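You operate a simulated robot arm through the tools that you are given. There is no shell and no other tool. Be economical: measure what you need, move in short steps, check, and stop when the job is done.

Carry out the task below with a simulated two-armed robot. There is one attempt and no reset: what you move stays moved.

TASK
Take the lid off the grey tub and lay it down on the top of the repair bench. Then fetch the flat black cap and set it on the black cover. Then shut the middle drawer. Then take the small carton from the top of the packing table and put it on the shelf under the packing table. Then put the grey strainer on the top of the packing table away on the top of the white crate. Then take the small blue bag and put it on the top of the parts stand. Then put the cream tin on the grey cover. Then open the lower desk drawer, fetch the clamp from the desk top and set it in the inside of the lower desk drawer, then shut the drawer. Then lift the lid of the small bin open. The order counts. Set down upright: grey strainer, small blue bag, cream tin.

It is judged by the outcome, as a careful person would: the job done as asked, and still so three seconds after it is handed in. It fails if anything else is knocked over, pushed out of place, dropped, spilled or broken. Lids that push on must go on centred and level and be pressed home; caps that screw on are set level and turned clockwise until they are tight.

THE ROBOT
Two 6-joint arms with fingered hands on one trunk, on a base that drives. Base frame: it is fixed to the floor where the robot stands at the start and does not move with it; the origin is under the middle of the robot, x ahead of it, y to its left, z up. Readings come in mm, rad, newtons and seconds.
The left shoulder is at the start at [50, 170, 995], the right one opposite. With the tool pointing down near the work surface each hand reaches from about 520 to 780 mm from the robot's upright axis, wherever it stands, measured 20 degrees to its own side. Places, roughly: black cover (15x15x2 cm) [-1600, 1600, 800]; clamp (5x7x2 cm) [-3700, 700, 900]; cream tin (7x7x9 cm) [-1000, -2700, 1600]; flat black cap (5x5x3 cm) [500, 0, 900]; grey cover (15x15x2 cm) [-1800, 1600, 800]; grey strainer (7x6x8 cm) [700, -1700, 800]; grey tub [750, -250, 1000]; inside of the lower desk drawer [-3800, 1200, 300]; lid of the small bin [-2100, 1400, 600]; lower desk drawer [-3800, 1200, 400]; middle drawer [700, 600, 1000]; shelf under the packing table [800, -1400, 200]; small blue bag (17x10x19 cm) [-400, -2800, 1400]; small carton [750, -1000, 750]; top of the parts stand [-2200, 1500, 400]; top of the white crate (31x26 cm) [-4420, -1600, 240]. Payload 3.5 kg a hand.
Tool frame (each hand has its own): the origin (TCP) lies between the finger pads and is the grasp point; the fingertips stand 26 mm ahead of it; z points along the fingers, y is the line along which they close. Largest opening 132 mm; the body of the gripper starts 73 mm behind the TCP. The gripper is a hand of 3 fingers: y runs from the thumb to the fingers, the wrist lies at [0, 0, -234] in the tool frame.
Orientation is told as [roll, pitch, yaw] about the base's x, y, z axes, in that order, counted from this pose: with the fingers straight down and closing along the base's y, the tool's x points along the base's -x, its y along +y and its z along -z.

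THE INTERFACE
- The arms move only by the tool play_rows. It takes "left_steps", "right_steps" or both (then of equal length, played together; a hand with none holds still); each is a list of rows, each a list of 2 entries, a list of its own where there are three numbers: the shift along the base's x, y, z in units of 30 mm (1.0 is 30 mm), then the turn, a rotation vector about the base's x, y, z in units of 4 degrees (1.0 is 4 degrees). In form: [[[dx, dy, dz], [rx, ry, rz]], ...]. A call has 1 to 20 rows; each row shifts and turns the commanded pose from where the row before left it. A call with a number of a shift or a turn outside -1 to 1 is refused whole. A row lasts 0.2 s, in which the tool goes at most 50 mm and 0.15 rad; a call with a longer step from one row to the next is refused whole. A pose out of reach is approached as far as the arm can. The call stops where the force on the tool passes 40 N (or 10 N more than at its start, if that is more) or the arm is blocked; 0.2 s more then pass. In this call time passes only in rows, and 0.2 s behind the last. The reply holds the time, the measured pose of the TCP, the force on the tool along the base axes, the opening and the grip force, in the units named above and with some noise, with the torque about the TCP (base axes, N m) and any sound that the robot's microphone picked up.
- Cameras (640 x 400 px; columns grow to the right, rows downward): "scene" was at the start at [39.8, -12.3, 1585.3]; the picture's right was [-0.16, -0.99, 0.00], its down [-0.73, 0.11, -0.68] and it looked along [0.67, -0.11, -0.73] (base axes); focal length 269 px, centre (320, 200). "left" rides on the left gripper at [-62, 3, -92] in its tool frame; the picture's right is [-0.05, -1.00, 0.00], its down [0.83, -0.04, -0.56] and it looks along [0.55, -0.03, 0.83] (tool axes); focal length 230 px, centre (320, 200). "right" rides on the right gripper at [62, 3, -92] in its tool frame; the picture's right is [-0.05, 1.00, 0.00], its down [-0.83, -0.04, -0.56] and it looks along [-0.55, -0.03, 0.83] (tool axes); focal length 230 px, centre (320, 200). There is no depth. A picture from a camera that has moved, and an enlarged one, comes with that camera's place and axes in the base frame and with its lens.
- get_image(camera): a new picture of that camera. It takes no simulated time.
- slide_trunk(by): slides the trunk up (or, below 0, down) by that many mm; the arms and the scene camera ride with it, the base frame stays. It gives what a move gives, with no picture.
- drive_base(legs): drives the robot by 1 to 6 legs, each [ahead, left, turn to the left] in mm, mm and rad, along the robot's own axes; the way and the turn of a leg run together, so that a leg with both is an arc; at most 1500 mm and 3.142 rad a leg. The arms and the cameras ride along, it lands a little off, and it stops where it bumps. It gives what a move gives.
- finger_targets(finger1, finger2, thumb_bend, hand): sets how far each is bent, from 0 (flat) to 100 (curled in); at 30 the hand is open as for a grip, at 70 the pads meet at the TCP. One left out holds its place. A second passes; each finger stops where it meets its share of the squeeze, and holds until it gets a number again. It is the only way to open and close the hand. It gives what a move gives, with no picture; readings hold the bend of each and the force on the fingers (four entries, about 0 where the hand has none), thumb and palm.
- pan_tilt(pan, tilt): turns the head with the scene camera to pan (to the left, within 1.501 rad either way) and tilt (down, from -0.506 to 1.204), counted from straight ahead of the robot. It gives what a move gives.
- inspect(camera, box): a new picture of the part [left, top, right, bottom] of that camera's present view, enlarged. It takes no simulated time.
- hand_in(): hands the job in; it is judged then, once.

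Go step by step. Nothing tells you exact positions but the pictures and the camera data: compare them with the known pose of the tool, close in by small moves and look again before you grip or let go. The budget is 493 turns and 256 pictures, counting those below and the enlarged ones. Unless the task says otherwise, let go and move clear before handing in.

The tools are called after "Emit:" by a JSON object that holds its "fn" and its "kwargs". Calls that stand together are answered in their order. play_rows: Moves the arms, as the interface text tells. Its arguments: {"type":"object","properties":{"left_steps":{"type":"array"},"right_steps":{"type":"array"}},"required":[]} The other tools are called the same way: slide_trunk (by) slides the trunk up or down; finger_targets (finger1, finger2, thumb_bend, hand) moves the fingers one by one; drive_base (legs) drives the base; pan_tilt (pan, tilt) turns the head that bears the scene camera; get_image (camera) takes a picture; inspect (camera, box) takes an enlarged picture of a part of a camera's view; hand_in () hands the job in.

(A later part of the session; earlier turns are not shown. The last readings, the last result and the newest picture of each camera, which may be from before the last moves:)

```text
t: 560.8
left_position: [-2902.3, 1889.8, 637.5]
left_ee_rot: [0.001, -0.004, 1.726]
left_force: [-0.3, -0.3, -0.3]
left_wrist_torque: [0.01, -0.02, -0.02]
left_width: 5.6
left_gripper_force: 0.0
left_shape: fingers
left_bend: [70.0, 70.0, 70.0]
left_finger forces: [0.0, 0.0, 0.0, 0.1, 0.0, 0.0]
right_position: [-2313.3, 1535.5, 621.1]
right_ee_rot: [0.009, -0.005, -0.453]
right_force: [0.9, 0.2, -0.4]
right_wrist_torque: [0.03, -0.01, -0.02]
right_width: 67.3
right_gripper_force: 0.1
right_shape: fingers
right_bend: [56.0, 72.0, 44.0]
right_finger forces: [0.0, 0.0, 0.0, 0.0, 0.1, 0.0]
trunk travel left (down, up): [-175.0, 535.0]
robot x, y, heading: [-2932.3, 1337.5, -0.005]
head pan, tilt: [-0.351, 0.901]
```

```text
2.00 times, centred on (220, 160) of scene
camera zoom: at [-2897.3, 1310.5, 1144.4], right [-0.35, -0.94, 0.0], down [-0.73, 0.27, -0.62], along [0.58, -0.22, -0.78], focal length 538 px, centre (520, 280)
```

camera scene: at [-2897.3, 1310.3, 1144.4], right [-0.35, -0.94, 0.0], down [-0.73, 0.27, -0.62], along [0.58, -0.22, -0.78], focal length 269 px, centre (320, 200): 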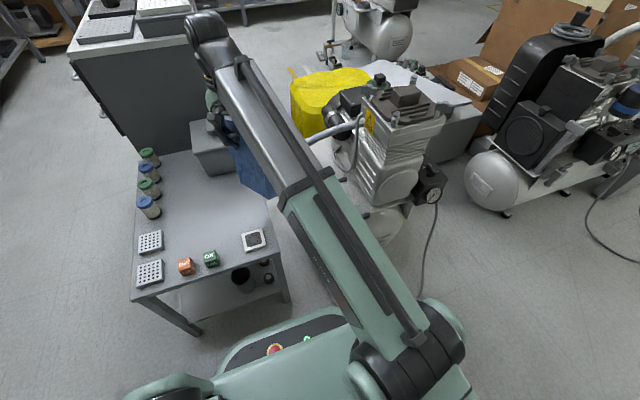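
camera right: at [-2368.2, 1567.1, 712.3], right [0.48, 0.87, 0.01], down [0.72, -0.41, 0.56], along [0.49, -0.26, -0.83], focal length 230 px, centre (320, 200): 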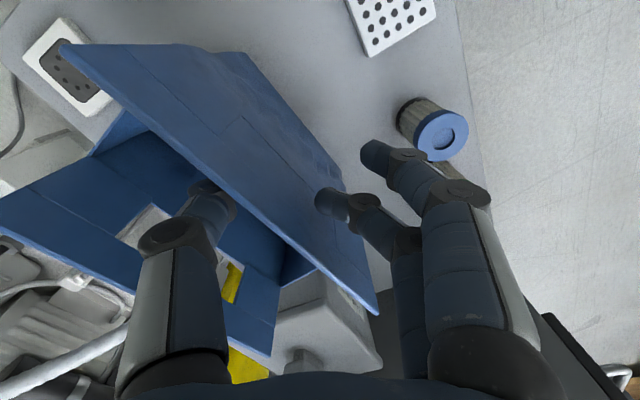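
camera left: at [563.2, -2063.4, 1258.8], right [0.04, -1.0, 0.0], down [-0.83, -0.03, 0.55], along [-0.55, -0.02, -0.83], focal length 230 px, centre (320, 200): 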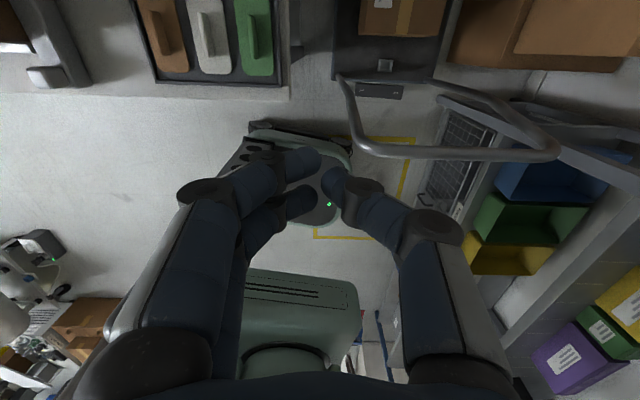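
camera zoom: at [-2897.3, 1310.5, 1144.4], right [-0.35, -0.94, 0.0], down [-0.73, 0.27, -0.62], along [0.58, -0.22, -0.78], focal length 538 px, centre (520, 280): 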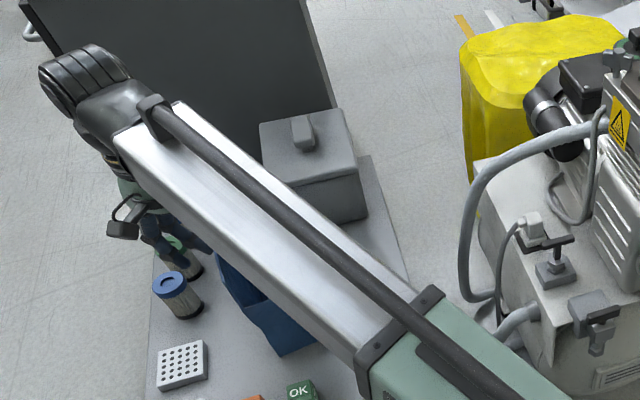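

Emit:
{"fn": "finger_targets", "kwargs": {"hand": "right", "finger1": 54}}

Emit:
{"fn": "get_image", "kwargs": {"camera": "right"}}

```text
t: 561.8
left_position: [-2901.5, 1890.2, 637.2]
left_ee_rot: [-0.001, -0.002, 1.725]
left_force: [0.4, -0.1, -0.5]
left_wrist_torque: [0.01, -0.02, -0.03]
left_width: 5.6
left_gripper_force: 0.0
left_shape: fingers
left_bend: [70.0, 70.0, 70.0]
left_finger forces: [0.0, 0.1, 0.0, 0.0, 0.1, 0.0]
right_position: [-2312.0, 1537.4, 620.3]
right_ee_rot: [0.01, -0.005, -0.453]
right_force: [0.0, -0.4, 0.4]
right_wrist_torque: [0.0, -0.03, 0.01]
right_width: 70.6
right_gripper_force: 0.1
right_shape: fingers
right_bend: [54.0, 72.0, 44.0]
right_finger forces: [0.1, 0.1, 0.1, 0.0, 0.0, 0.0]
trunk travel left (down, up): [-175.0, 535.0]
robot x, y, heading: [-2927.5, 1336.4, -0.0]
head pan, tilt: [-0.351, 0.901]
```

```text
50 pictures are left
camera right: at [-2368.2, 1567.0, 712.3], right [0.48, 0.87, 0.01], down [0.72, -0.41, 0.56], along [0.49, -0.26, -0.83], focal length 230 px, centre (320, 200)
```

right: 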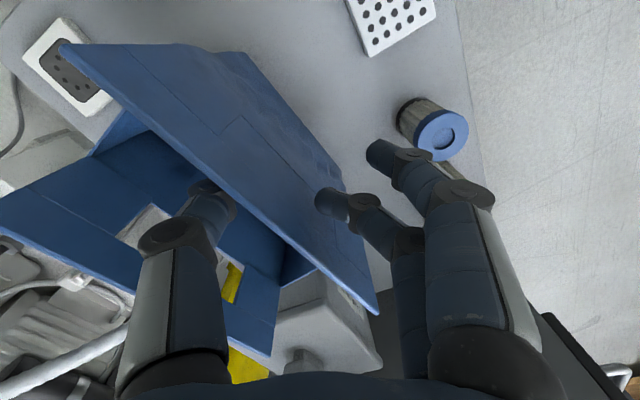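

The bag stands still and upright. I raise the hand straight out of its mouth.

Emit:
{"fn": "play_rows", "kwargs": {"right_steps": [[[0, 0, 0.5], [0, 0, 0]], [[0, 0, 1], [0, 0, 0]], [[0, 0, 1], [0, 0, 0]], [[0, 0, 0.8], [0, 0, 0]]]}}

Emit:
{"fn": "slide_trunk", "kwargs": {"by": 330}}

Emit:
{"fn": "get_image", "kwargs": {"camera": "right"}}

```text
t: 562.8
left_position: [-2900.1, 1890.5, 636.7]
left_ee_rot: [0.0, -0.003, 1.726]
left_force: [-0.4, 0.8, 0.0]
left_wrist_torque: [0.0, -0.03, 0.01]
left_width: 5.6
left_gripper_force: 0.1
left_shape: fingers
left_bend: [70.0, 70.0, 70.0]
left_finger forces: [0.0, 0.0, 0.1, 0.0, 0.0, 0.1]
right_position: [-2334.4, 1522.3, 710.6]
right_ee_rot: [0.013, -0.004, -0.453]
right_force: [0.1, 0.3, -1.4]
right_wrist_torque: [-0.03, 0.01, 0.01]
right_width: 70.7
right_gripper_force: 0.1
right_shape: fingers
right_bend: [54.0, 72.0, 44.0]
right_finger forces: [0.0, 0.0, 0.1, 0.1, 0.1, 0.1]
right hand out of reach, approached as far as the arm can: row 2, 3, 4
trunk travel left (down, up): [-175.0, 535.0]
robot x, y, heading: [-2929.1, 1336.5, -0.004]
head pan, tilt: [-0.351, 0.901]
```

```text
t: 566.0
left_position: [-2900.8, 1889.7, 967.4]
left_ee_rot: [0.0, -0.002, 1.726]
left_force: [0.5, 0.8, 0.7]
left_wrist_torque: [0.0, 0.04, -0.01]
left_width: 5.8
left_gripper_force: 0.0
left_shape: fingers
left_bend: [70.0, 70.0, 70.0]
left_finger forces: [0.0, 0.1, 0.1, 0.0, 0.1, 0.1]
right_position: [-2335.2, 1521.6, 1039.1]
right_ee_rot: [0.012, -0.005, -0.452]
right_force: [-0.1, 0.2, 0.9]
right_wrist_torque: [0.0, 0.02, 0.02]
right_width: 70.4
right_gripper_force: 0.0
right_shape: fingers
right_bend: [54.0, 72.0, 44.0]
right_finger forces: [0.0, 0.0, 0.0, 0.0, 0.1, 0.0]
trunk travel left (down, up): [-505.0, 205.0]
robot x, y, heading: [-2931.2, 1336.1, 0.001]
head pan, tilt: [-0.351, 0.901]
```

```text
49 pictures are left
camera right: at [-2390.3, 1552.0, 1131.9], right [0.48, 0.87, 0.01], down [0.72, -0.41, 0.56], along [0.49, -0.26, -0.83], focal length 230 px, centre (320, 200)
```

right: 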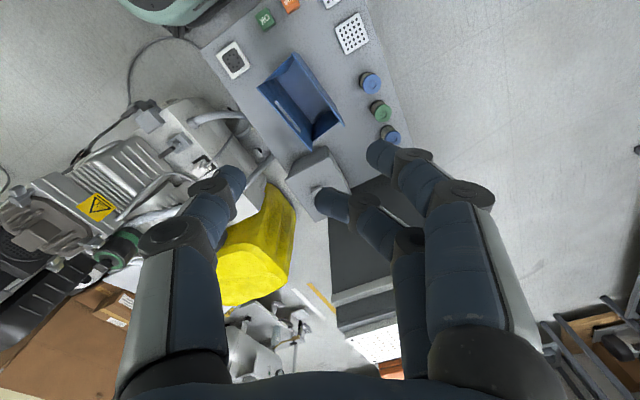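

The bag stands upright on the stand. Next the cream tin: I bring the left arm forward and start back toward the rack.

Emit:
{"fn": "play_rows", "kwargs": {"left_steps": [[[0.98, -0.4, 0.3], [0, 0, -1]], [[0.98, -0.5, 0.3], [0, 0, -1]], [[0.98, -0.5, 0.3], [0, 0, -1]], [[0.98, -0.6, 0.3], [0, 0, -1]], [[0.98, -0.6, 0], [0, 0, -1]], [[0.98, -0.6, 0], [0, 0, -1]], [[0.98, -0.6, 0], [0, 0, -1]], [[0.98, -0.7, 0], [0, 0, -1]], [[0.98, -0.7, 0], [0, 0, -1]], [[0.98, -0.7, 0], [0, 0, -1]], [[0.98, -0.7, 0], [0, 0, -1]], [[0.98, -0.7, 0], [0, 0, -1]], [[0.98, -0.7, 0], [0, 0, -1]], [[0.98, -0.7, 0], [0, 0, -1]], [[0.98, -0.7, 0], [0, 0, -1]], [[0.98, -0.7, 0], [0, 0, -1]]]}}

Emit:
{"fn": "drive_base", "kwargs": {"legs": [[0, 870, 0], [1400, 0, 0], [1000, 0, 0]]}}

```text
t: 569.5
left_position: [-2415.1, 1649.2, 968.5]
left_ee_rot: [0.0, -0.003, 0.609]
left_force: [0.3, 0.1, 0.5]
left_wrist_torque: [-0.01, -0.03, 0.03]
left_width: 5.5
left_gripper_force: 0.0
left_shape: fingers
left_bend: [70.0, 70.0, 70.0]
left_finger forces: [0.1, 0.0, 0.1, 0.0, 0.0, 0.0]
left hand out of reach, approached as far as the arm can: row 1, 2, 3, 4, 5, 6, 8
right_position: [-2334.3, 1522.1, 1040.0]
right_ee_rot: [0.013, -0.006, -0.454]
right_force: [-0.3, -0.7, 0.5]
right_wrist_torque: [-0.04, 0.05, 0.0]
right_width: 70.7
right_gripper_force: 0.0
right_shape: fingers
right_bend: [54.0, 72.0, 44.0]
right_finger forces: [0.0, 0.0, 0.0, 0.0, 0.0, 0.0]
trunk travel left (down, up): [-505.0, 205.0]
robot x, y, heading: [-2930.0, 1339.4, -0.004]
head pan, tilt: [-0.351, 0.901]
```

```text
t: 585.4
left_position: [-14.5, 2473.9, 968.4]
left_ee_rot: [0.0, -0.002, 0.603]
left_force: [0.7, -0.3, -0.3]
left_wrist_torque: [-0.04, 0.01, 0.0]
left_width: 5.4
left_gripper_force: 0.0
left_shape: fingers
left_bend: [70.0, 70.0, 70.0]
left_finger forces: [0.1, 0.0, 0.0, 0.0, 0.0, 0.1]
right_position: [67.0, 2346.4, 1041.2]
right_ee_rot: [0.012, -0.005, -0.457]
right_force: [-0.6, -0.5, -0.2]
right_wrist_torque: [-0.02, -0.01, -0.04]
right_width: 70.5
right_gripper_force: 0.1
right_shape: fingers
right_bend: [54.0, 72.0, 44.0]
right_finger forces: [0.1, 0.1, 0.0, 0.1, 0.0, 0.1]
trunk travel left (down, up): [-505.0, 205.0]
robot x, y, heading: [-530.1, 2164.4, -0.008]
head pan, tilt: [-0.351, 0.901]
```

Emit:
{"fn": "drive_base", "kwargs": {"legs": [[180, 0, 0], [0, 0, -1.563], [1100, 190, 0], [1300, 0, 0]]}}

Emit:
{"fn": "drive_base", "kwargs": {"legs": [[1350, 0, 0], [0, -560, 0]]}}

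```text
t: 602.1
left_position: [109.9, -742.6, 969.3]
left_ee_rot: [-0.001, -0.002, -0.965]
left_force: [0.3, -0.2, -0.5]
left_wrist_torque: [-0.03, -0.04, 0.0]
left_width: 5.7
left_gripper_force: 0.2
left_shape: fingers
left_bend: [70.0, 70.0, 70.0]
left_finger forces: [0.0, 0.0, 0.1, 0.0, 0.1, 0.0]
right_position: [-17.6, -824.9, 1039.8]
right_ee_rot: [0.012, -0.006, -2.028]
right_force: [0.2, 0.0, -0.2]
right_wrist_torque: [0.02, 0.0, 0.01]
right_width: 70.7
right_gripper_force: 0.1
right_shape: fingers
right_bend: [54.0, 72.0, 44.0]
right_finger forces: [0.0, 0.1, 0.1, 0.0, 0.0, 0.1]
trunk travel left (down, up): [-505.0, 205.0]
robot x, y, heading: [-197.5, -233.3, -1.575]
head pan, tilt: [-0.351, 0.901]
```

```text
t: 611.7
left_position: [-469.6, -2098.0, 969.7]
left_ee_rot: [-0.001, -0.002, -0.969]
left_force: [-0.4, 0.0, -0.2]
left_wrist_torque: [-0.02, 0.0, 0.01]
left_width: 5.8
left_gripper_force: 0.0
left_shape: fingers
left_bend: [70.0, 70.0, 70.0]
left_finger forces: [0.0, 0.0, 0.0, 0.0, 0.0, 0.0]
right_position: [-597.0, -2179.4, 1041.4]
right_ee_rot: [0.012, -0.005, -2.032]
right_force: [-0.4, -0.6, -0.3]
right_wrist_torque: [0.01, 0.0, -0.01]
right_width: 70.6
right_gripper_force: 0.2
right_shape: fingers
right_bend: [54.0, 72.0, 44.0]
right_finger forces: [0.1, 0.0, 0.0, 0.0, 0.0, 0.0]
trunk travel left (down, up): [-505.0, 205.0]
robot x, y, heading: [-779.5, -1583.8, -1.581]
head pan, tilt: [-0.351, 0.901]
```

Emit:
{"fn": "slide_trunk", "kwargs": {"by": 203}}

Emit:
{"fn": "finger_targets", "kwargs": {"hand": "right", "finger1": 44, "finger2": 44, "thumb_bend": 44}}

Emit:
{"fn": "play_rows", "kwargs": {"right_steps": [[[-0.97, 0, 0], [0, 0, 0.94]], [[-0.97, 0, 0], [0, 0, 0.94]], [[-0.97, 0, 0], [0, 0, 0.94]], [[-0.97, 0, 0], [0, 0, 0.94]], [[-0.97, 0, 0], [0, 0, 0.94]], [[-0.97, 0, 0], [0, 0, 0.94]], [[-0.97, 0, 0], [0, 0, 0.94]], [[-0.97, 0, 0], [-1, 0, 0]], [[-0.97, 0, 0.5], [-1, 0, 0]], [[-0.97, 0, 0.5], [-1, 0, 0]], [[-0.97, 0, 0.5], [-1, 0, 0]], [[-0.97, 0, 0.5], [-1, 0, 0]], [[-0.97, 0, 0.5], [-1, 0, 0]], [[-0.97, 0, 0.8], [-1, 0, 0]], [[0, 0, 0.9], [-1, 0, 0]], [[0, 0, 0.9], [-1, 0, 0]], [[0, 0, 0.9], [-1, 0, 0]], [[0, 0, 0.9], [-1, 0, 0]], [[0, 0, 0.9], [-1, 0, 0]], [[0, 0, 0.9], [-1, 0, 0]]]}}

```text
t: 613.9
left_position: [-469.1, -2098.4, 1171.2]
left_ee_rot: [-0.001, -0.005, -0.969]
left_force: [-0.6, -0.2, 0.8]
left_wrist_torque: [-0.03, -0.03, -0.01]
left_width: 5.6
left_gripper_force: 0.0
left_shape: fingers
left_bend: [70.0, 70.0, 70.0]
left_finger forces: [0.0, 0.0, 0.1, 0.0, 0.0, 0.1]
right_position: [-598.2, -2179.5, 1243.6]
right_ee_rot: [0.012, -0.008, -2.03]
right_force: [-0.3, 0.1, -1.0]
right_wrist_torque: [0.03, 0.01, -0.01]
right_width: 70.7
right_gripper_force: 0.0
right_shape: fingers
right_bend: [54.0, 72.0, 44.0]
right_finger forces: [0.1, 0.0, 0.0, 0.1, 0.1, 0.1]
trunk travel left (down, up): [-708.0, 2.0]
robot x, y, heading: [-782.9, -1582.4, -1.584]
head pan, tilt: [-0.351, 0.901]
```

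```text
t: 614.9
left_position: [-470.0, -2099.3, 1171.9]
left_ee_rot: [-0.001, -0.005, -0.968]
left_force: [-0.1, 0.9, -0.7]
left_wrist_torque: [0.01, 0.01, 0.02]
left_width: 5.7
left_gripper_force: 0.0
left_shape: fingers
left_bend: [70.0, 70.0, 70.0]
left_finger forces: [0.0, 0.0, 0.1, 0.1, 0.0, 0.0]
right_position: [-597.6, -2179.2, 1243.8]
right_ee_rot: [0.012, -0.008, -2.032]
right_force: [0.5, -0.1, 0.0]
right_wrist_torque: [0.0, 0.01, 0.0]
right_width: 87.5
right_gripper_force: 0.1
right_shape: fingers
right_bend: [44.0, 44.0, 44.0]
right_finger forces: [0.0, 0.1, 0.0, 0.1, 0.0, 0.0]
trunk travel left (down, up): [-708.0, 2.0]
robot x, y, heading: [-778.9, -1586.2, -1.581]
head pan, tilt: [-0.351, 0.901]
```

```text
t: 619.1
left_position: [-469.6, -2098.0, 1172.2]
left_ee_rot: [0.001, -0.005, -0.968]
left_force: [1.1, 0.1, 1.2]
left_wrist_torque: [0.02, 0.02, 0.01]
left_width: 5.5
left_gripper_force: 0.0
left_shape: fingers
left_bend: [70.0, 70.0, 70.0]
left_finger forces: [0.0, 0.0, 0.0, 0.0, 0.0, 0.1]
right_position: [-1005.0, -2186.7, 1497.6]
right_ee_rot: [0.015, -0.913, -1.574]
right_force: [-0.3, -0.1, -0.2]
right_wrist_torque: [0.0, -0.02, -0.03]
right_width: 87.5
right_gripper_force: 0.1
right_shape: fingers
right_bend: [44.0, 44.0, 44.0]
right_finger forces: [0.1, 0.0, 0.1, 0.0, 0.0, 0.0]
right hand out of reach, approached as far as the arm can: row 20
trunk travel left (down, up): [-708.0, 2.0]
robot x, y, heading: [-778.3, -1584.0, -1.577]
head pan, tilt: [-0.351, 0.901]
```

Emit:
{"fn": "play_rows", "kwargs": {"right_steps": [[[0, -0.2, 0.3], [-1, 0, 0]], [[0, -0.2, 0.3], [-1, 0, 0]], [[0, -0.2, 0.4], [-1, 0, 0]], [[0, -0.2, 0.4], [-1, 0, 0]], [[0, -0.2, 0.4], [-1, 0, 0]], [[0, -0.2, 0.4], [-1, 0, 0]], [[0, 0, 0.4], [-1, 0, 0]], [[0, 0, 0.4], [-1, 0, 0]]]}}

Emit:
{"fn": "pan_tilt", "kwargs": {"pan": -0.25, "tilt": 0.2}}

Emit:
{"fn": "get_image", "kwargs": {"camera": "scene"}}

Emit:
{"fn": "get_image", "kwargs": {"camera": "right"}}

```text
t: 620.9
left_position: [-470.1, -2097.1, 1171.5]
left_ee_rot: [0.0, -0.004, -0.968]
left_force: [-0.5, -0.2, -0.6]
left_wrist_torque: [0.0, 0.03, 0.0]
left_width: 5.3
left_gripper_force: 0.0
left_shape: fingers
left_bend: [70.0, 70.0, 70.0]
left_finger forces: [0.0, 0.1, 0.1, 0.0, 0.0, 0.0]
right_position: [-1006.0, -2222.5, 1587.9]
right_ee_rot: [0.024, -1.473, -1.583]
right_force: [-0.7, -0.5, 0.0]
right_wrist_torque: [-0.04, -0.01, 0.0]
right_width: 87.7
right_gripper_force: 0.1
right_shape: fingers
right_bend: [44.0, 44.0, 44.0]
right_finger forces: [0.0, 0.1, 0.0, 0.1, 0.0, 0.0]
trunk travel left (down, up): [-708.0, 2.0]
robot x, y, heading: [-779.2, -1583.1, -1.582]
head pan, tilt: [-0.351, 0.901]
```

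```text
t: 622.0
left_position: [-469.3, -2098.4, 1172.4]
left_ee_rot: [-0.001, -0.004, -0.97]
left_force: [0.1, -0.5, 0.1]
left_wrist_torque: [0.0, 0.01, 0.02]
left_width: 5.7
left_gripper_force: 0.0
left_shape: fingers
left_bend: [70.0, 70.0, 70.0]
left_finger forces: [0.0, 0.0, 0.0, 0.0, 0.0, 0.1]
right_position: [-1005.9, -2223.2, 1587.7]
right_ee_rot: [0.023, -1.469, -1.584]
right_force: [-0.1, 0.2, -1.2]
right_wrist_torque: [-0.03, 0.01, 0.02]
right_width: 87.6
right_gripper_force: 0.0
right_shape: fingers
right_bend: [44.0, 44.0, 44.0]
right_finger forces: [0.1, 0.0, 0.1, 0.0, 0.1, 0.0]
trunk travel left (down, up): [-708.0, 2.0]
robot x, y, heading: [-779.7, -1584.4, -1.584]
head pan, tilt: [-0.25, 0.201]
```

```text
48 pictures are left
camera scene: at [-801.6, -1633.5, 1738.9], right [-0.97, 0.26, 0.0], down [0.05, 0.19, -0.98], along [-0.25, -0.95, -0.2], focal length 269 px, centre (320, 200)
```

scene: 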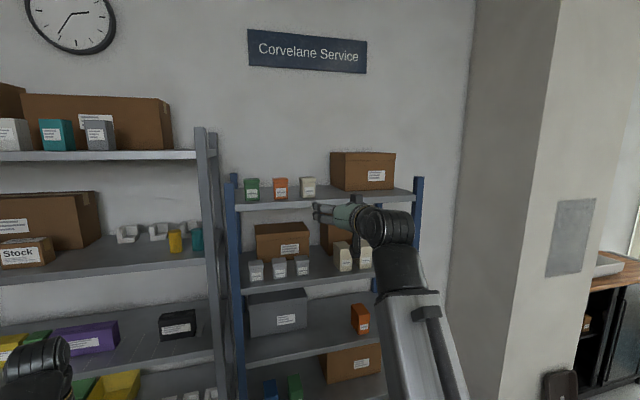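

```text
47 pictures are left
camera right: at [-1004.4, -2124.9, 1535.3], right [1.0, 0.01, 0.05], down [-0.05, 0.47, 0.88], along [-0.02, -0.88, 0.47], focal length 230 px, centre (320, 200)
```

right: 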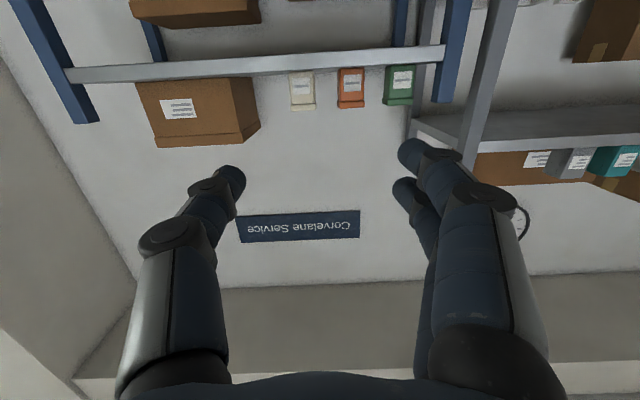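

Triangulated: the tin is at about [-1048, -2790, 1560] with ample gaps beside it. I swing the left arm aside, align the hand, and drive forward.

Emit:
{"fn": "play_rows", "kwargs": {"left_steps": [[[0.6, 0.8, 0], [0, 0, 1]], [[0.8, 0.9, 0], [0, 0, 1]], [[0.8, 0.9, 0], [0, 0, 1]], [[0.8, 0.9, 0], [0, 0, 1]], [[0.8, 0.9, 0], [0, 0, 1]], [[0.8, 0.9, 0], [0, 0, 1]], [[0.8, 0.9, 0], [0, 0, 1]], [[0.8, 0.9, 0], [0, 0, 1]]], "right_steps": [[[-0.6, 0, -0.4], [0, 0, 0]], [[-0.6, 0, -0.5], [0, 0, 0]], [[0, 0, 0], [0, 0, 0]], [[0, 0, 0], [0, 0, 0]], [[0, 0, 0], [0, 0, 0]], [[0, 0, 0], [0, 0, 0]], [[0, 0, 0], [0, 0, 0]], [[0, 0, 0], [0, 0, 0]]]}}

Emit:
{"fn": "drive_base", "kwargs": {"legs": [[430, 0, 0]]}}

Emit:
{"fn": "get_image", "kwargs": {"camera": "right"}}

Emit:
{"fn": "inspect", "kwargs": {"camera": "scene", "box": [220, 120, 420, 280]}}

```text
t: 623.8
left_position: [-281.4, -1884.9, 1172.6]
left_ee_rot: [0.0, -0.003, -0.41]
left_force: [0.1, 0.4, -0.5]
left_wrist_torque: [0.02, -0.01, -0.02]
left_width: 5.5
left_gripper_force: 0.0
left_shape: fingers
left_bend: [70.0, 70.0, 70.0]
left_finger forces: [0.1, 0.1, 0.0, 0.1, 0.1, 0.0]
right_position: [-1041.0, -2222.9, 1562.3]
right_ee_rot: [0.022, -1.474, -1.581]
right_force: [-0.1, -0.1, -0.1]
right_wrist_torque: [-0.01, 0.01, -0.01]
right_width: 87.5
right_gripper_force: 0.2
right_shape: fingers
right_bend: [44.0, 44.0, 44.0]
right_finger forces: [0.0, 0.1, 0.1, 0.0, 0.1, 0.0]
trunk travel left (down, up): [-708.0, 2.0]
robot x, y, heading: [-778.4, -1584.0, -1.58]
head pan, tilt: [-0.25, 0.201]
```

```text
t: 626.4
left_position: [-287.8, -2314.0, 1172.8]
left_ee_rot: [0.0, -0.002, -0.411]
left_force: [0.7, -0.6, 0.5]
left_wrist_torque: [0.03, -0.03, -0.03]
left_width: 5.5
left_gripper_force: 0.0
left_shape: fingers
left_bend: [70.0, 70.0, 70.0]
left_finger forces: [0.0, 0.0, 0.0, 0.0, 0.0, 0.1]
right_position: [-1047.4, -2651.3, 1562.7]
right_ee_rot: [0.026, -1.47, -1.585]
right_force: [0.3, -0.4, -0.4]
right_wrist_torque: [0.01, 0.0, 0.03]
right_width: 87.6
right_gripper_force: 0.0
right_shape: fingers
right_bend: [44.0, 44.0, 44.0]
right_finger forces: [0.1, 0.0, 0.1, 0.1, 0.1, 0.0]
trunk travel left (down, up): [-708.0, 2.0]
robot x, y, heading: [-784.2, -2009.0, -1.584]
head pan, tilt: [-0.25, 0.201]
```

```text
46 pictures are left
camera right: at [-1045.7, -2552.9, 1508.7], right [1.0, 0.01, 0.05], down [-0.05, 0.47, 0.88], along [-0.02, -0.88, 0.47], focal length 230 px, centre (320, 200)
```

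right: 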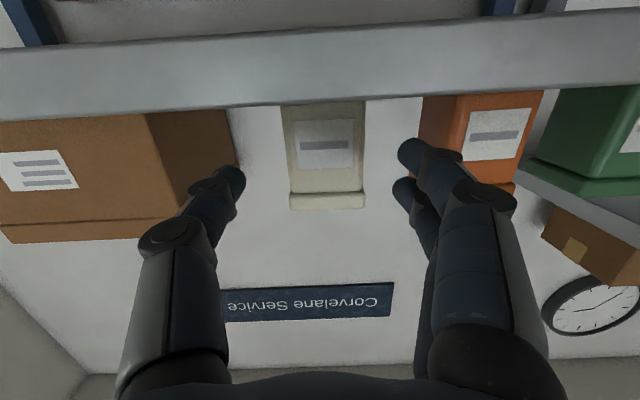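

```text
2.50 times, centred on (320, 200) of scene
camera zoom: at [-806.4, -2061.7, 1738.9], right [-0.97, 0.26, 0.0], down [0.05, 0.19, -0.98], along [-0.25, -0.95, -0.2], focal length 672 px, centre (320, 200)
```

zoom: 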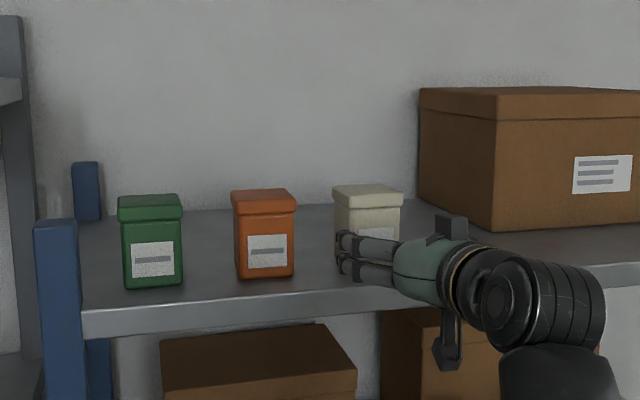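

Well aligned. I shift 6 mm and drive in 128 mm.

Emit:
{"fn": "play_rows", "kwargs": {"right_steps": [[[0.22, 0, 0], [0, 0, 0]]]}}

Emit:
{"fn": "drive_base", "kwargs": {"legs": [[128, 0, 0]]}}

Emit:
{"fn": "finger_targets", "kwargs": {"hand": "right", "finger1": 56, "finger2": 56, "thumb_bend": 56}}

Emit:
{"fn": "get_image", "kwargs": {"camera": "right"}}

```text
t: 626.8
left_position: [-288.0, -2312.9, 1173.4]
left_ee_rot: [0.0, -0.002, -0.411]
left_force: [0.4, 0.0, 0.1]
left_wrist_torque: [0.0, -0.01, 0.0]
left_width: 5.5
left_gripper_force: 0.0
left_shape: fingers
left_bend: [70.0, 70.0, 70.0]
left_finger forces: [0.1, 0.1, 0.0, 0.1, 0.1, 0.0]
right_position: [-1040.5, -2650.3, 1562.3]
right_ee_rot: [0.019, -1.472, -1.58]
right_force: [0.8, -1.1, 0.6]
right_wrist_torque: [0.01, 0.0, 0.03]
right_width: 87.3
right_gripper_force: 0.0
right_shape: fingers
right_bend: [44.0, 44.0, 44.0]
right_finger forces: [0.0, 0.0, 0.0, 0.0, 0.0, 0.0]
trunk travel left (down, up): [-708.0, 2.0]
robot x, y, heading: [-784.5, -2011.2, -1.582]
head pan, tilt: [-0.25, 0.201]
```

```text
t: 628.1
left_position: [-289.2, -2432.4, 1172.7]
left_ee_rot: [-0.002, -0.003, -0.414]
left_force: [-0.8, -0.3, 1.3]
left_wrist_torque: [0.02, 0.01, -0.01]
left_width: 5.5
left_gripper_force: 0.0
left_shape: fingers
left_bend: [70.0, 70.0, 70.0]
left_finger forces: [0.1, 0.0, 0.0, 0.0, 0.0, 0.0]
right_position: [-1041.7, -2767.5, 1559.5]
right_ee_rot: [0.013, -1.466, -1.572]
right_force: [-0.6, 0.3, -0.6]
right_wrist_torque: [0.01, -0.01, 0.0]
right_width: 87.5
right_gripper_force: 0.1
right_shape: fingers
right_bend: [44.0, 44.0, 44.0]
right_finger forces: [0.1, 0.0, 0.0, 0.1, 0.0, 0.0]
trunk travel left (down, up): [-708.0, 2.0]
robot x, y, heading: [-785.1, -2133.0, -1.581]
head pan, tilt: [-0.25, 0.201]
stopped in leg 1: the force on the tool passed its limit at 71 N (the readings are from after the stop); the commanded pose is now the measured one
```

```text
t: 629.1
left_position: [-289.4, -2433.2, 1172.9]
left_ee_rot: [0.0, -0.005, -0.412]
left_force: [0.2, 0.0, -0.1]
left_wrist_torque: [-0.02, 0.01, 0.0]
left_width: 5.7
left_gripper_force: 0.1
left_shape: fingers
left_bend: [70.0, 70.0, 70.0]
left_finger forces: [0.1, 0.0, 0.0, 0.0, 0.0, 0.1]
right_position: [-1040.9, -2768.1, 1561.0]
right_ee_rot: [0.016, -1.467, -1.573]
right_force: [0.2, -0.2, 0.0]
right_wrist_torque: [-0.03, -0.04, 0.0]
right_width: 56.3
right_gripper_force: 6.7
right_shape: fingers
right_bend: [52.0, 53.0, 56.0]
right_finger forces: [3.3, 3.2, 0.0, 0.1, 6.5, 0.0]
trunk travel left (down, up): [-708.0, 2.0]
robot x, y, heading: [-788.0, -2128.6, -1.58]
head pan, tilt: [-0.25, 0.201]
```

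```text
44 pictures are left
camera right: at [-1039.5, -2669.3, 1509.3], right [1.0, 0.01, 0.05], down [-0.05, 0.46, 0.88], along [-0.02, -0.89, 0.46], focal length 230 px, centre (320, 200)
```

right: 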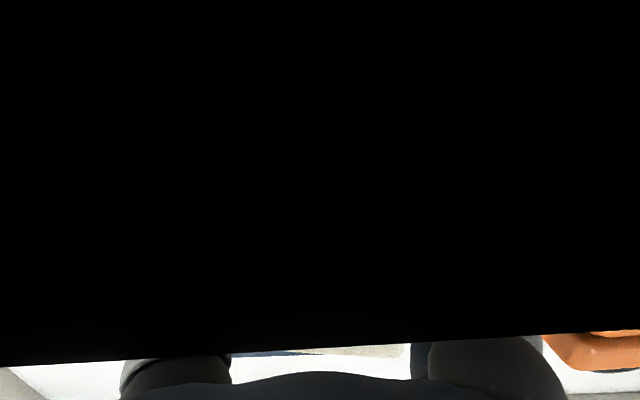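

The hand's underside touched the shelf edge, but the fingers already grip the tin. I tighten and lift.

Emit:
{"fn": "finger_targets", "kwargs": {"hand": "right", "finger1": 66, "finger2": 66, "thumb_bend": 66}}

Emit:
{"fn": "play_rows", "kwargs": {"right_steps": [[[0, 0.1, 0.4], [0, 0, 0]], [[0, 0.1, 0.5], [0, 0, 0]], [[0, 0.1, 0.4], [0, 0, 0]]]}}

Emit:
{"fn": "inspect", "kwargs": {"camera": "scene", "box": [220, 100, 420, 280]}}

```text
t: 630.1
left_position: [-288.1, -2433.4, 1172.1]
left_ee_rot: [0.0, -0.003, -0.412]
left_force: [-0.4, 0.0, 0.1]
left_wrist_torque: [-0.01, 0.01, -0.03]
left_width: 5.8
left_gripper_force: 0.1
left_shape: fingers
left_bend: [70.0, 70.0, 70.0]
left_finger forces: [0.1, 0.0, 0.1, 0.0, 0.0, 0.0]
right_position: [-1040.2, -2768.7, 1561.8]
right_ee_rot: [0.016, -1.467, -1.574]
right_force: [0.9, -0.7, 1.2]
right_wrist_torque: [-0.02, -0.03, 0.01]
right_width: 52.6
right_gripper_force: 22.0
right_shape: fingers
right_bend: [55.0, 57.0, 61.0]
right_finger forces: [11.0, 11.0, 0.0, 0.0, 22.3, 0.0]
trunk travel left (down, up): [-708.0, 2.0]
robot x, y, heading: [-784.9, -2131.2, -1.577]
head pan, tilt: [-0.25, 0.201]
```

```text
t: 630.9
left_position: [-289.9, -2433.4, 1173.3]
left_ee_rot: [-0.001, -0.004, -0.412]
left_force: [-0.8, 0.0, 1.1]
left_wrist_torque: [0.0, -0.01, -0.01]
left_width: 5.8
left_gripper_force: 0.1
left_shape: fingers
left_bend: [70.0, 70.0, 70.0]
left_finger forces: [0.1, 0.0, 0.0, 0.0, 0.1, 0.0]
right_position: [-1041.2, -2760.3, 1600.0]
right_ee_rot: [0.016, -1.465, -1.574]
right_force: [-0.3, -0.6, -2.4]
right_wrist_torque: [-0.02, 0.01, 0.02]
right_width: 52.6
right_gripper_force: 22.3
right_shape: fingers
right_bend: [55.0, 57.0, 61.0]
right_finger forces: [10.8, 10.9, 0.0, 0.0, 22.7, 0.0]
trunk travel left (down, up): [-708.0, 2.0]
robot x, y, heading: [-787.8, -2128.1, -1.579]
head pan, tilt: [-0.25, 0.201]
```

```text
2.22 times, centred on (320, 190) of scene
camera zoom: at [-807.7, -2180.9, 1738.9], right [-0.97, 0.26, 0.0], down [0.05, 0.19, -0.98], along [-0.25, -0.95, -0.2], focal length 598 px, centre (320, 222)
```

zoom: 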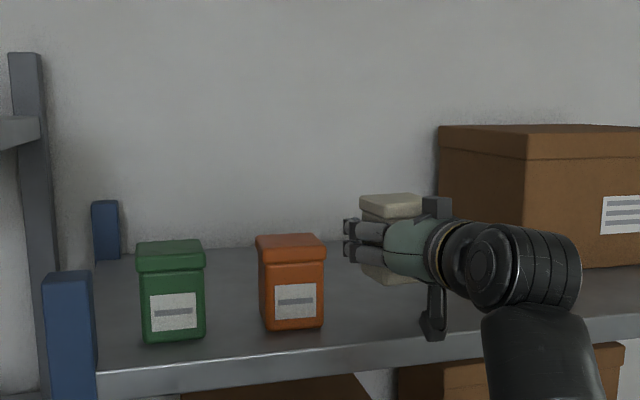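

The tin is lifted. I back out and drive the long way to the island.

Emit:
{"fn": "drive_base", "kwargs": {"legs": [[-420, 0, 0], [0, 0, -3.133], [0, -620, 0], [1400, 0, 0]]}}

Emit:
{"fn": "drive_base", "kwargs": {"legs": [[1200, 0, 0], [880, 0, 0], [0, 0, 1.571], [0, -430, 0]]}}

```text
t: 650.3
left_position: [-716.3, 8.0, 1171.8]
left_ee_rot: [0.0, -0.005, 2.749]
left_force: [-0.5, -0.9, 0.8]
left_wrist_torque: [0.03, 0.03, -0.04]
left_width: 5.2
left_gripper_force: 0.1
left_shape: fingers
left_bend: [70.0, 70.0, 70.0]
left_finger forces: [0.0, 0.0, 0.0, 0.1, 0.1, 0.0]
right_position: [27.9, 351.2, 1599.4]
right_ee_rot: [0.017, -1.464, 1.586]
right_force: [0.2, -0.3, -3.5]
right_wrist_torque: [0.0, 0.01, -0.03]
right_width: 52.2
right_gripper_force: 21.7
right_shape: fingers
right_bend: [55.0, 57.0, 61.0]
right_finger forces: [10.8, 10.6, 0.1, 0.1, 22.0, 0.0]
trunk travel left (down, up): [-708.0, 2.0]
robot x, y, heading: [-215.1, -285.4, 1.577]
head pan, tilt: [-0.25, 0.201]
```

```text
t: 666.5
left_position: [-507.9, 1696.7, 1173.3]
left_ee_rot: [0.0, -0.003, -1.999]
left_force: [-0.2, 0.3, 0.3]
left_wrist_torque: [-0.01, 0.03, -0.02]
left_width: 5.5
left_gripper_force: 0.1
left_shape: fingers
left_bend: [70.0, 70.0, 70.0]
left_finger forces: [0.1, 0.1, 0.1, 0.0, 0.1, 0.0]
right_position: [-824.1, 2456.2, 1598.5]
right_ee_rot: [0.025, -1.467, 3.115]
right_force: [-0.2, -0.2, -2.6]
right_wrist_torque: [-0.03, 0.04, 0.01]
right_width: 51.7
right_gripper_force: 21.3
right_shape: fingers
right_bend: [55.0, 57.0, 61.0]
right_finger forces: [10.8, 10.5, 0.0, 0.0, 21.8, 0.0]
trunk travel left (down, up): [-708.0, 2.0]
robot x, y, heading: [-202.9, 2185.2, 3.117]
head pan, tilt: [-0.25, 0.201]
```

Emit:
{"fn": "drive_base", "kwargs": {"legs": [[0, 0, 0.025], [1360, -110, 0], [0, 0, 1.571]]}}

Emit:
{"fn": "pan_tilt", "kwargs": {"pan": -0.3, "tilt": 0.85}}

Emit:
{"fn": "get_image", "kwargs": {"camera": "scene"}}

```text
t: 677.6
left_position: [-1067.5, 2020.3, 1172.4]
left_ee_rot: [0.0, -0.004, -0.39]
left_force: [0.4, 0.1, -0.7]
left_wrist_torque: [-0.04, -0.02, 0.0]
left_width: 5.9
left_gripper_force: 0.1
left_shape: fingers
left_bend: [70.0, 70.0, 70.0]
left_finger forces: [0.1, 0.0, 0.0, 0.0, 0.0, 0.1]
right_position: [-1813.3, 1676.6, 1598.8]
right_ee_rot: [0.015, -1.468, -1.554]
right_force: [0.1, -0.2, -2.9]
right_wrist_torque: [-0.03, 0.0, 0.0]
right_width: 52.0
right_gripper_force: 21.6
right_shape: fingers
right_bend: [55.0, 57.0, 61.0]
right_finger forces: [10.6, 10.4, 0.0, 0.0, 21.6, 0.0]
trunk travel left (down, up): [-708.0, 2.0]
robot x, y, heading: [-1570.1, 2315.6, -1.557]
head pan, tilt: [-0.25, 0.201]
```

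```text
t: 678.6
left_position: [-1068.1, 2020.7, 1172.6]
left_ee_rot: [0.0, -0.003, -0.389]
left_force: [0.7, 0.0, 0.2]
left_wrist_torque: [-0.01, -0.02, 0.03]
left_width: 5.4
left_gripper_force: 0.0
left_shape: fingers
left_bend: [70.0, 70.0, 70.0]
left_finger forces: [0.0, 0.0, 0.0, 0.0, 0.0, 0.1]
right_position: [-1812.8, 1677.2, 1598.3]
right_ee_rot: [0.018, -1.467, -1.554]
right_force: [0.3, 0.3, -3.0]
right_wrist_torque: [-0.05, -0.04, 0.02]
right_width: 51.9
right_gripper_force: 21.3
right_shape: fingers
right_bend: [55.0, 57.0, 61.0]
right_finger forces: [10.7, 10.4, 0.0, 0.1, 21.6, 0.0]
trunk travel left (down, up): [-708.0, 2.0]
robot x, y, heading: [-1570.1, 2312.7, -1.563]
head pan, tilt: [-0.3, 0.85]
```

```text
42 pictures are left
camera scene: at [-1591.8, 2277.0, 1681.3], right [-0.96, 0.28, 0.0], down [0.21, 0.72, -0.66], along [-0.19, -0.63, -0.75], focal length 269 px, centre (320, 200)
```

scene: 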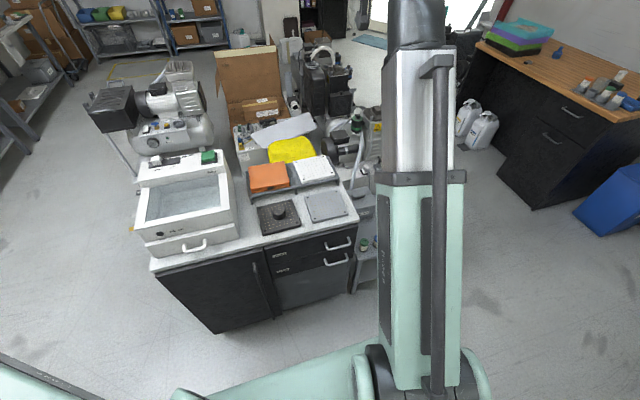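

I lower the trunk so the tin comes near the cover.

Emit:
{"fn": "slide_trunk", "kwargs": {"by": -400}}

Emit:
{"fn": "slide_trunk", "kwargs": {"by": -280}}

Emit:
{"fn": "get_image", "kwargs": {"camera": "scene"}}

Emit:
{"fn": "get_image", "kwargs": {"camera": "right"}}

```text
t: 682.5
left_position: [-1067.1, 2021.4, 773.2]
left_ee_rot: [0.0, -0.003, -0.389]
left_force: [-0.6, -0.4, 0.5]
left_wrist_torque: [0.0, 0.04, 0.0]
left_width: 5.5
left_gripper_force: 0.0
left_shape: fingers
left_bend: [70.0, 70.0, 70.0]
left_finger forces: [0.0, 0.0, 0.0, 0.0, 0.0, 0.1]
right_position: [-1811.6, 1677.4, 1199.2]
right_ee_rot: [0.018, -1.466, -1.553]
right_force: [0.1, 0.7, -2.9]
right_wrist_torque: [-0.03, -0.05, 0.03]
right_width: 52.0
right_gripper_force: 20.9
right_shape: fingers
right_bend: [55.0, 57.0, 61.0]
right_finger forces: [10.7, 10.5, 0.0, 0.0, 21.6, 0.0]
trunk travel left (down, up): [-308.0, 402.0]
robot x, y, heading: [-1571.4, 2313.7, -1.561]
head pan, tilt: [-0.3, 0.85]
```

```text
t: 685.3
left_position: [-1068.9, 2020.6, 493.6]
left_ee_rot: [0.0, -0.006, -0.39]
left_force: [-0.5, -0.3, 0.3]
left_wrist_torque: [0.01, 0.0, 0.0]
left_width: 5.6
left_gripper_force: 0.1
left_shape: fingers
left_bend: [70.0, 70.0, 70.0]
left_finger forces: [0.1, 0.0, 0.0, 0.0, 0.0, 0.0]
right_position: [-1812.3, 1677.7, 918.4]
right_ee_rot: [0.017, -1.466, -1.553]
right_force: [-0.1, -0.4, -2.9]
right_wrist_torque: [-0.05, 0.01, -0.02]
right_width: 51.9
right_gripper_force: 21.3
right_shape: fingers
right_bend: [55.0, 57.0, 61.0]
right_finger forces: [10.7, 10.3, 0.0, 0.1, 21.5, 0.1]
trunk travel left (down, up): [-28.0, 682.0]
robot x, y, heading: [-1572.3, 2313.8, -1.556]
head pan, tilt: [-0.3, 0.85]
```

```text
41 pictures are left
camera scene: at [-1591.8, 2277.2, 1001.3], right [-0.96, 0.29, 0.0], down [0.21, 0.72, -0.66], along [-0.19, -0.63, -0.75], focal length 269 px, centre (320, 200)
```

scene: 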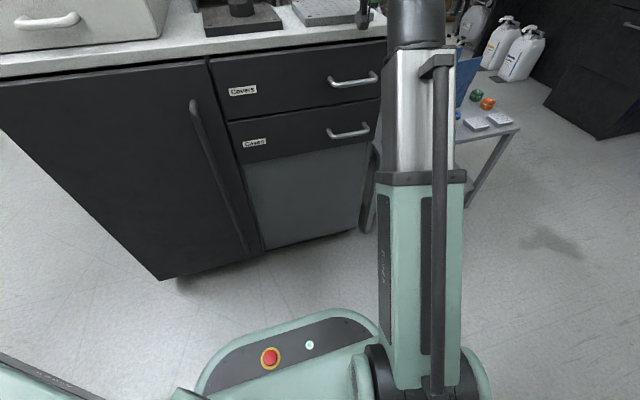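

```text
40 pictures are left
camera right: at [-1813.2, 1776.6, 866.8], right [1.0, 0.03, 0.05], down [-0.06, 0.46, 0.88], along [0.0, -0.89, 0.46], focal length 230 px, centre (320, 200)
```

right: 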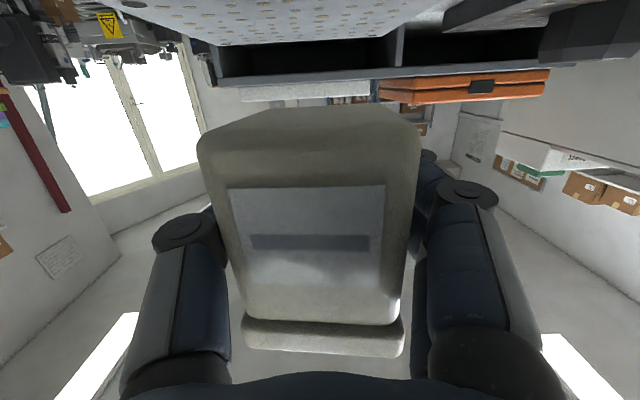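

Emit:
{"fn": "play_rows", "kwargs": {"right_steps": [[[-0.2, -0.6, 0], [0, 0, 0]], [[0, -0.7, 0], [0, 0, 0]], [[0, 0, -0.6], [0, 0, 0]], [[0, 0, -0.6], [0, 0, 0]]]}}

Emit:
{"fn": "pan_tilt", "kwargs": {"pan": -0.35, "tilt": 0.45}}

Emit:
{"fn": "get_image", "kwargs": {"camera": "scene"}}

```text
t: 686.3
left_position: [-1066.9, 2020.2, 492.8]
left_ee_rot: [-0.001, -0.003, -0.389]
left_force: [-0.1, 0.2, -0.1]
left_wrist_torque: [-0.03, 0.02, -0.02]
left_width: 5.5
left_gripper_force: 0.1
left_shape: fingers
left_bend: [70.0, 70.0, 70.0]
left_finger forces: [0.1, 0.0, 0.0, 0.0, 0.1, 0.0]
right_position: [-1816.1, 1640.0, 883.9]
right_ee_rot: [0.019, -1.466, -1.556]
right_force: [0.7, 0.3, -2.5]
right_wrist_torque: [-0.05, -0.01, -0.01]
right_width: 51.9
right_gripper_force: 21.6
right_shape: fingers
right_bend: [55.0, 57.0, 61.0]
right_finger forces: [10.7, 10.4, 0.0, 0.0, 21.6, 0.0]
trunk travel left (down, up): [-28.0, 682.0]
robot x, y, heading: [-1572.1, 2314.3, -1.561]
head pan, tilt: [-0.3, 0.85]
```

```text
t: 687.2
left_position: [-1067.6, 2019.8, 492.9]
left_ee_rot: [0.0, -0.004, -0.389]
left_force: [-0.1, -0.5, -0.5]
left_wrist_torque: [0.0, 0.03, -0.05]
left_width: 5.6
left_gripper_force: 0.0
left_shape: fingers
left_bend: [70.0, 70.0, 70.0]
left_finger forces: [0.0, 0.0, 0.1, 0.1, 0.1, 0.0]
right_position: [-1818.1, 1638.6, 883.7]
right_ee_rot: [0.017, -1.465, -1.553]
right_force: [0.2, -0.5, -2.5]
right_wrist_torque: [-0.03, -0.01, 0.05]
right_width: 52.0
right_gripper_force: 21.2
right_shape: fingers
right_bend: [55.0, 57.0, 61.0]
right_finger forces: [10.7, 10.4, 0.1, 0.0, 21.6, 0.0]
trunk travel left (down, up): [-28.0, 682.0]
robot x, y, heading: [-1572.3, 2311.0, -1.561]
head pan, tilt: [-0.351, 0.45]
```

```text
39 pictures are left
camera scene: at [-1600.1, 2265.5, 1035.6], right [-0.94, 0.33, 0.0], down [0.15, 0.41, -0.9], along [-0.3, -0.85, -0.44], focal length 269 px, centre (320, 200)
```

scene: 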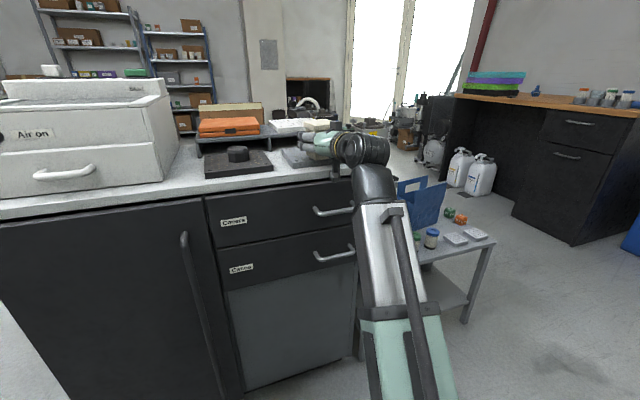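

Emit:
{"fn": "play_rows", "kwargs": {"right_steps": [[[0, 0, -0.3], [0, 0, 0]], [[0, 0, -0.2], [0, 0, 0]], [[0, 0, -0.15], [0, 0, 0]], [[0, 0, -0.15], [0, 0, 0]]]}}

Emit:
{"fn": "inspect", "kwargs": {"camera": "scene", "box": [190, 100, 410, 240]}}

```text
t: 688.1
left_position: [-1067.4, 2021.5, 491.4]
left_ee_rot: [0.0, -0.004, -0.389]
left_force: [-0.2, -0.2, -0.7]
left_wrist_torque: [-0.01, 0.0, 0.01]
left_width: 5.5
left_gripper_force: 0.1
left_shape: fingers
left_bend: [70.0, 70.0, 70.0]
left_finger forces: [0.0, 0.0, 0.0, 0.0, 0.0, 0.0]
right_position: [-1817.5, 1641.8, 870.7]
right_ee_rot: [0.014, -1.484, -1.555]
right_force: [0.3, -1.2, 14.2]
right_wrist_torque: [-0.03, -0.12, -0.05]
right_width: 52.9
right_gripper_force: 22.0
right_shape: fingers
right_bend: [56.0, 57.0, 61.0]
right_finger forces: [10.7, 11.5, 0.1, 0.0, 21.8, 0.1]
trunk travel left (down, up): [-28.0, 682.0]
robot x, y, heading: [-1567.5, 2313.5, -1.557]
head pan, tilt: [-0.351, 0.45]
stopped in row 4 (right hand): the force on the tool passed its limit at 42 N (the readings are from after the stop); the commanded pose is now the measured one
```

```text
2.86 times, centred on (300, 170) of scene
camera zoom: at [-1599.7, 2266.2, 1035.4], right [-0.94, 0.33, 0.0], down [0.14, 0.41, -0.9], along [-0.3, -0.85, -0.43], focal length 768 px, centre (377, 286)
```

zoom: 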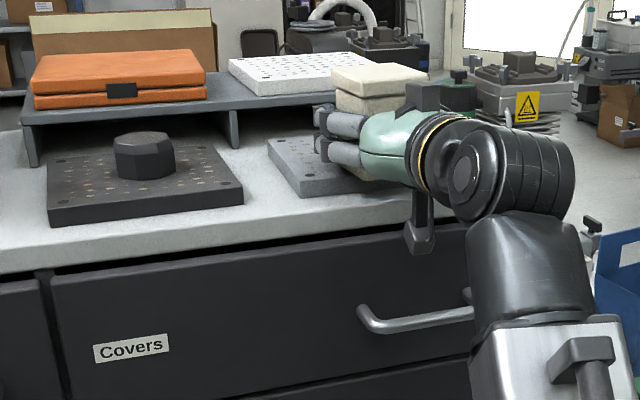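

The tin rests on the grey cover. I open and withdraw straight back.

Emit:
{"fn": "finger_targets", "kwargs": {"hand": "right", "finger1": 52, "finger2": 52, "thumb_bend": 54}}

Emit:
{"fn": "finger_targets", "kwargs": {"hand": "right", "finger1": 40, "finger2": 40, "thumb_bend": 40}}

Emit:
{"fn": "drive_base", "kwargs": {"legs": [[-230, 0, 0]]}}

Emit:
{"fn": "inspect", "kwargs": {"camera": "scene", "box": [190, 100, 410, 240]}}

```text
t: 689.1
left_position: [-1067.6, 2020.3, 492.9]
left_ee_rot: [0.001, -0.004, -0.389]
left_force: [0.1, 0.1, -0.8]
left_wrist_torque: [-0.02, 0.05, 0.01]
left_width: 5.3
left_gripper_force: 0.0
left_shape: fingers
left_bend: [70.0, 70.0, 70.0]
left_finger forces: [0.1, 0.1, 0.0, 0.0, 0.0, 0.0]
right_position: [-1818.3, 1638.3, 867.6]
right_ee_rot: [0.018, -1.478, -1.553]
right_force: [-0.8, 1.1, -0.4]
right_wrist_torque: [-0.02, 0.03, 0.0]
right_width: 59.6
right_gripper_force: 2.5
right_shape: fingers
right_bend: [51.0, 52.0, 54.0]
right_finger forces: [0.7, 1.0, 0.0, 0.0, 2.3, 0.1]
trunk travel left (down, up): [-28.0, 682.0]
robot x, y, heading: [-1568.1, 2312.4, -1.561]
head pan, tilt: [-0.351, 0.45]
```

```text
t: 690.1
left_position: [-1067.3, 2020.1, 492.8]
left_ee_rot: [0.001, -0.004, -0.391]
left_force: [0.4, -0.7, 0.4]
left_wrist_torque: [0.0, 0.03, 0.01]
left_width: 5.5
left_gripper_force: 0.0
left_shape: fingers
left_bend: [70.0, 70.0, 70.0]
left_finger forces: [0.0, 0.0, 0.0, 0.0, 0.0, 0.0]
right_position: [-1818.3, 1640.1, 866.8]
right_ee_rot: [0.017, -1.481, -1.555]
right_force: [-0.2, 0.3, -0.1]
right_wrist_torque: [0.0, -0.01, 0.02]
right_width: 100.9
right_gripper_force: 0.0
right_shape: fingers
right_bend: [40.0, 40.0, 40.0]
right_finger forces: [0.1, 0.0, 0.0, 0.1, 0.0, 0.1]
trunk travel left (down, up): [-28.0, 682.0]
robot x, y, heading: [-1571.0, 2313.5, -1.564]
head pan, tilt: [-0.351, 0.45]
```

```text
t: 691.9
left_position: [-1074.1, 2241.5, 492.9]
left_ee_rot: [0.0, -0.003, -0.391]
left_force: [-0.9, -0.2, 0.5]
left_wrist_torque: [0.01, -0.04, 0.0]
left_width: 5.7
left_gripper_force: 0.1
left_shape: fingers
left_bend: [70.0, 70.0, 70.0]
left_finger forces: [0.0, 0.0, 0.1, 0.1, 0.0, 0.1]
right_position: [-1824.7, 1861.3, 869.6]
right_ee_rot: [0.014, -1.483, -1.553]
right_force: [0.1, -0.3, -0.7]
right_wrist_torque: [-0.02, -0.01, 0.0]
right_width: 100.9
right_gripper_force: 0.1
right_shape: fingers
right_bend: [40.0, 40.0, 40.0]
right_finger forces: [0.0, 0.0, 0.0, 0.0, 0.0, 0.1]
trunk travel left (down, up): [-28.0, 682.0]
robot x, y, heading: [-1574.1, 2533.6, -1.566]
head pan, tilt: [-0.351, 0.45]
stopped in leg 1: the robot was blocked; the commanded pose is now the measured one
```

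```text
2.86 times, centred on (300, 170) of scene
camera zoom: at [-1604.5, 2487.2, 1035.7], right [-0.94, 0.33, 0.0], down [0.15, 0.41, -0.9], along [-0.3, -0.85, -0.44], focal length 768 px, centre (377, 286)
```

zoom: 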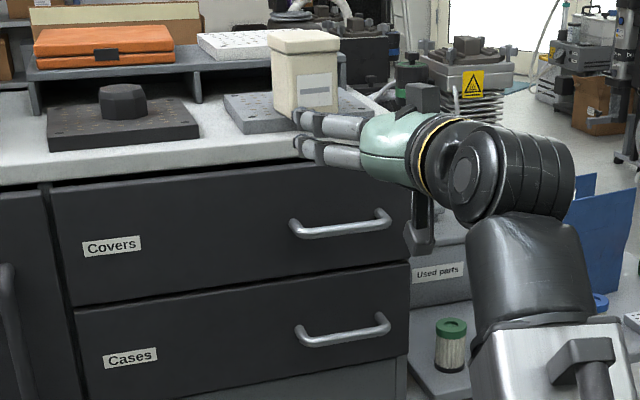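

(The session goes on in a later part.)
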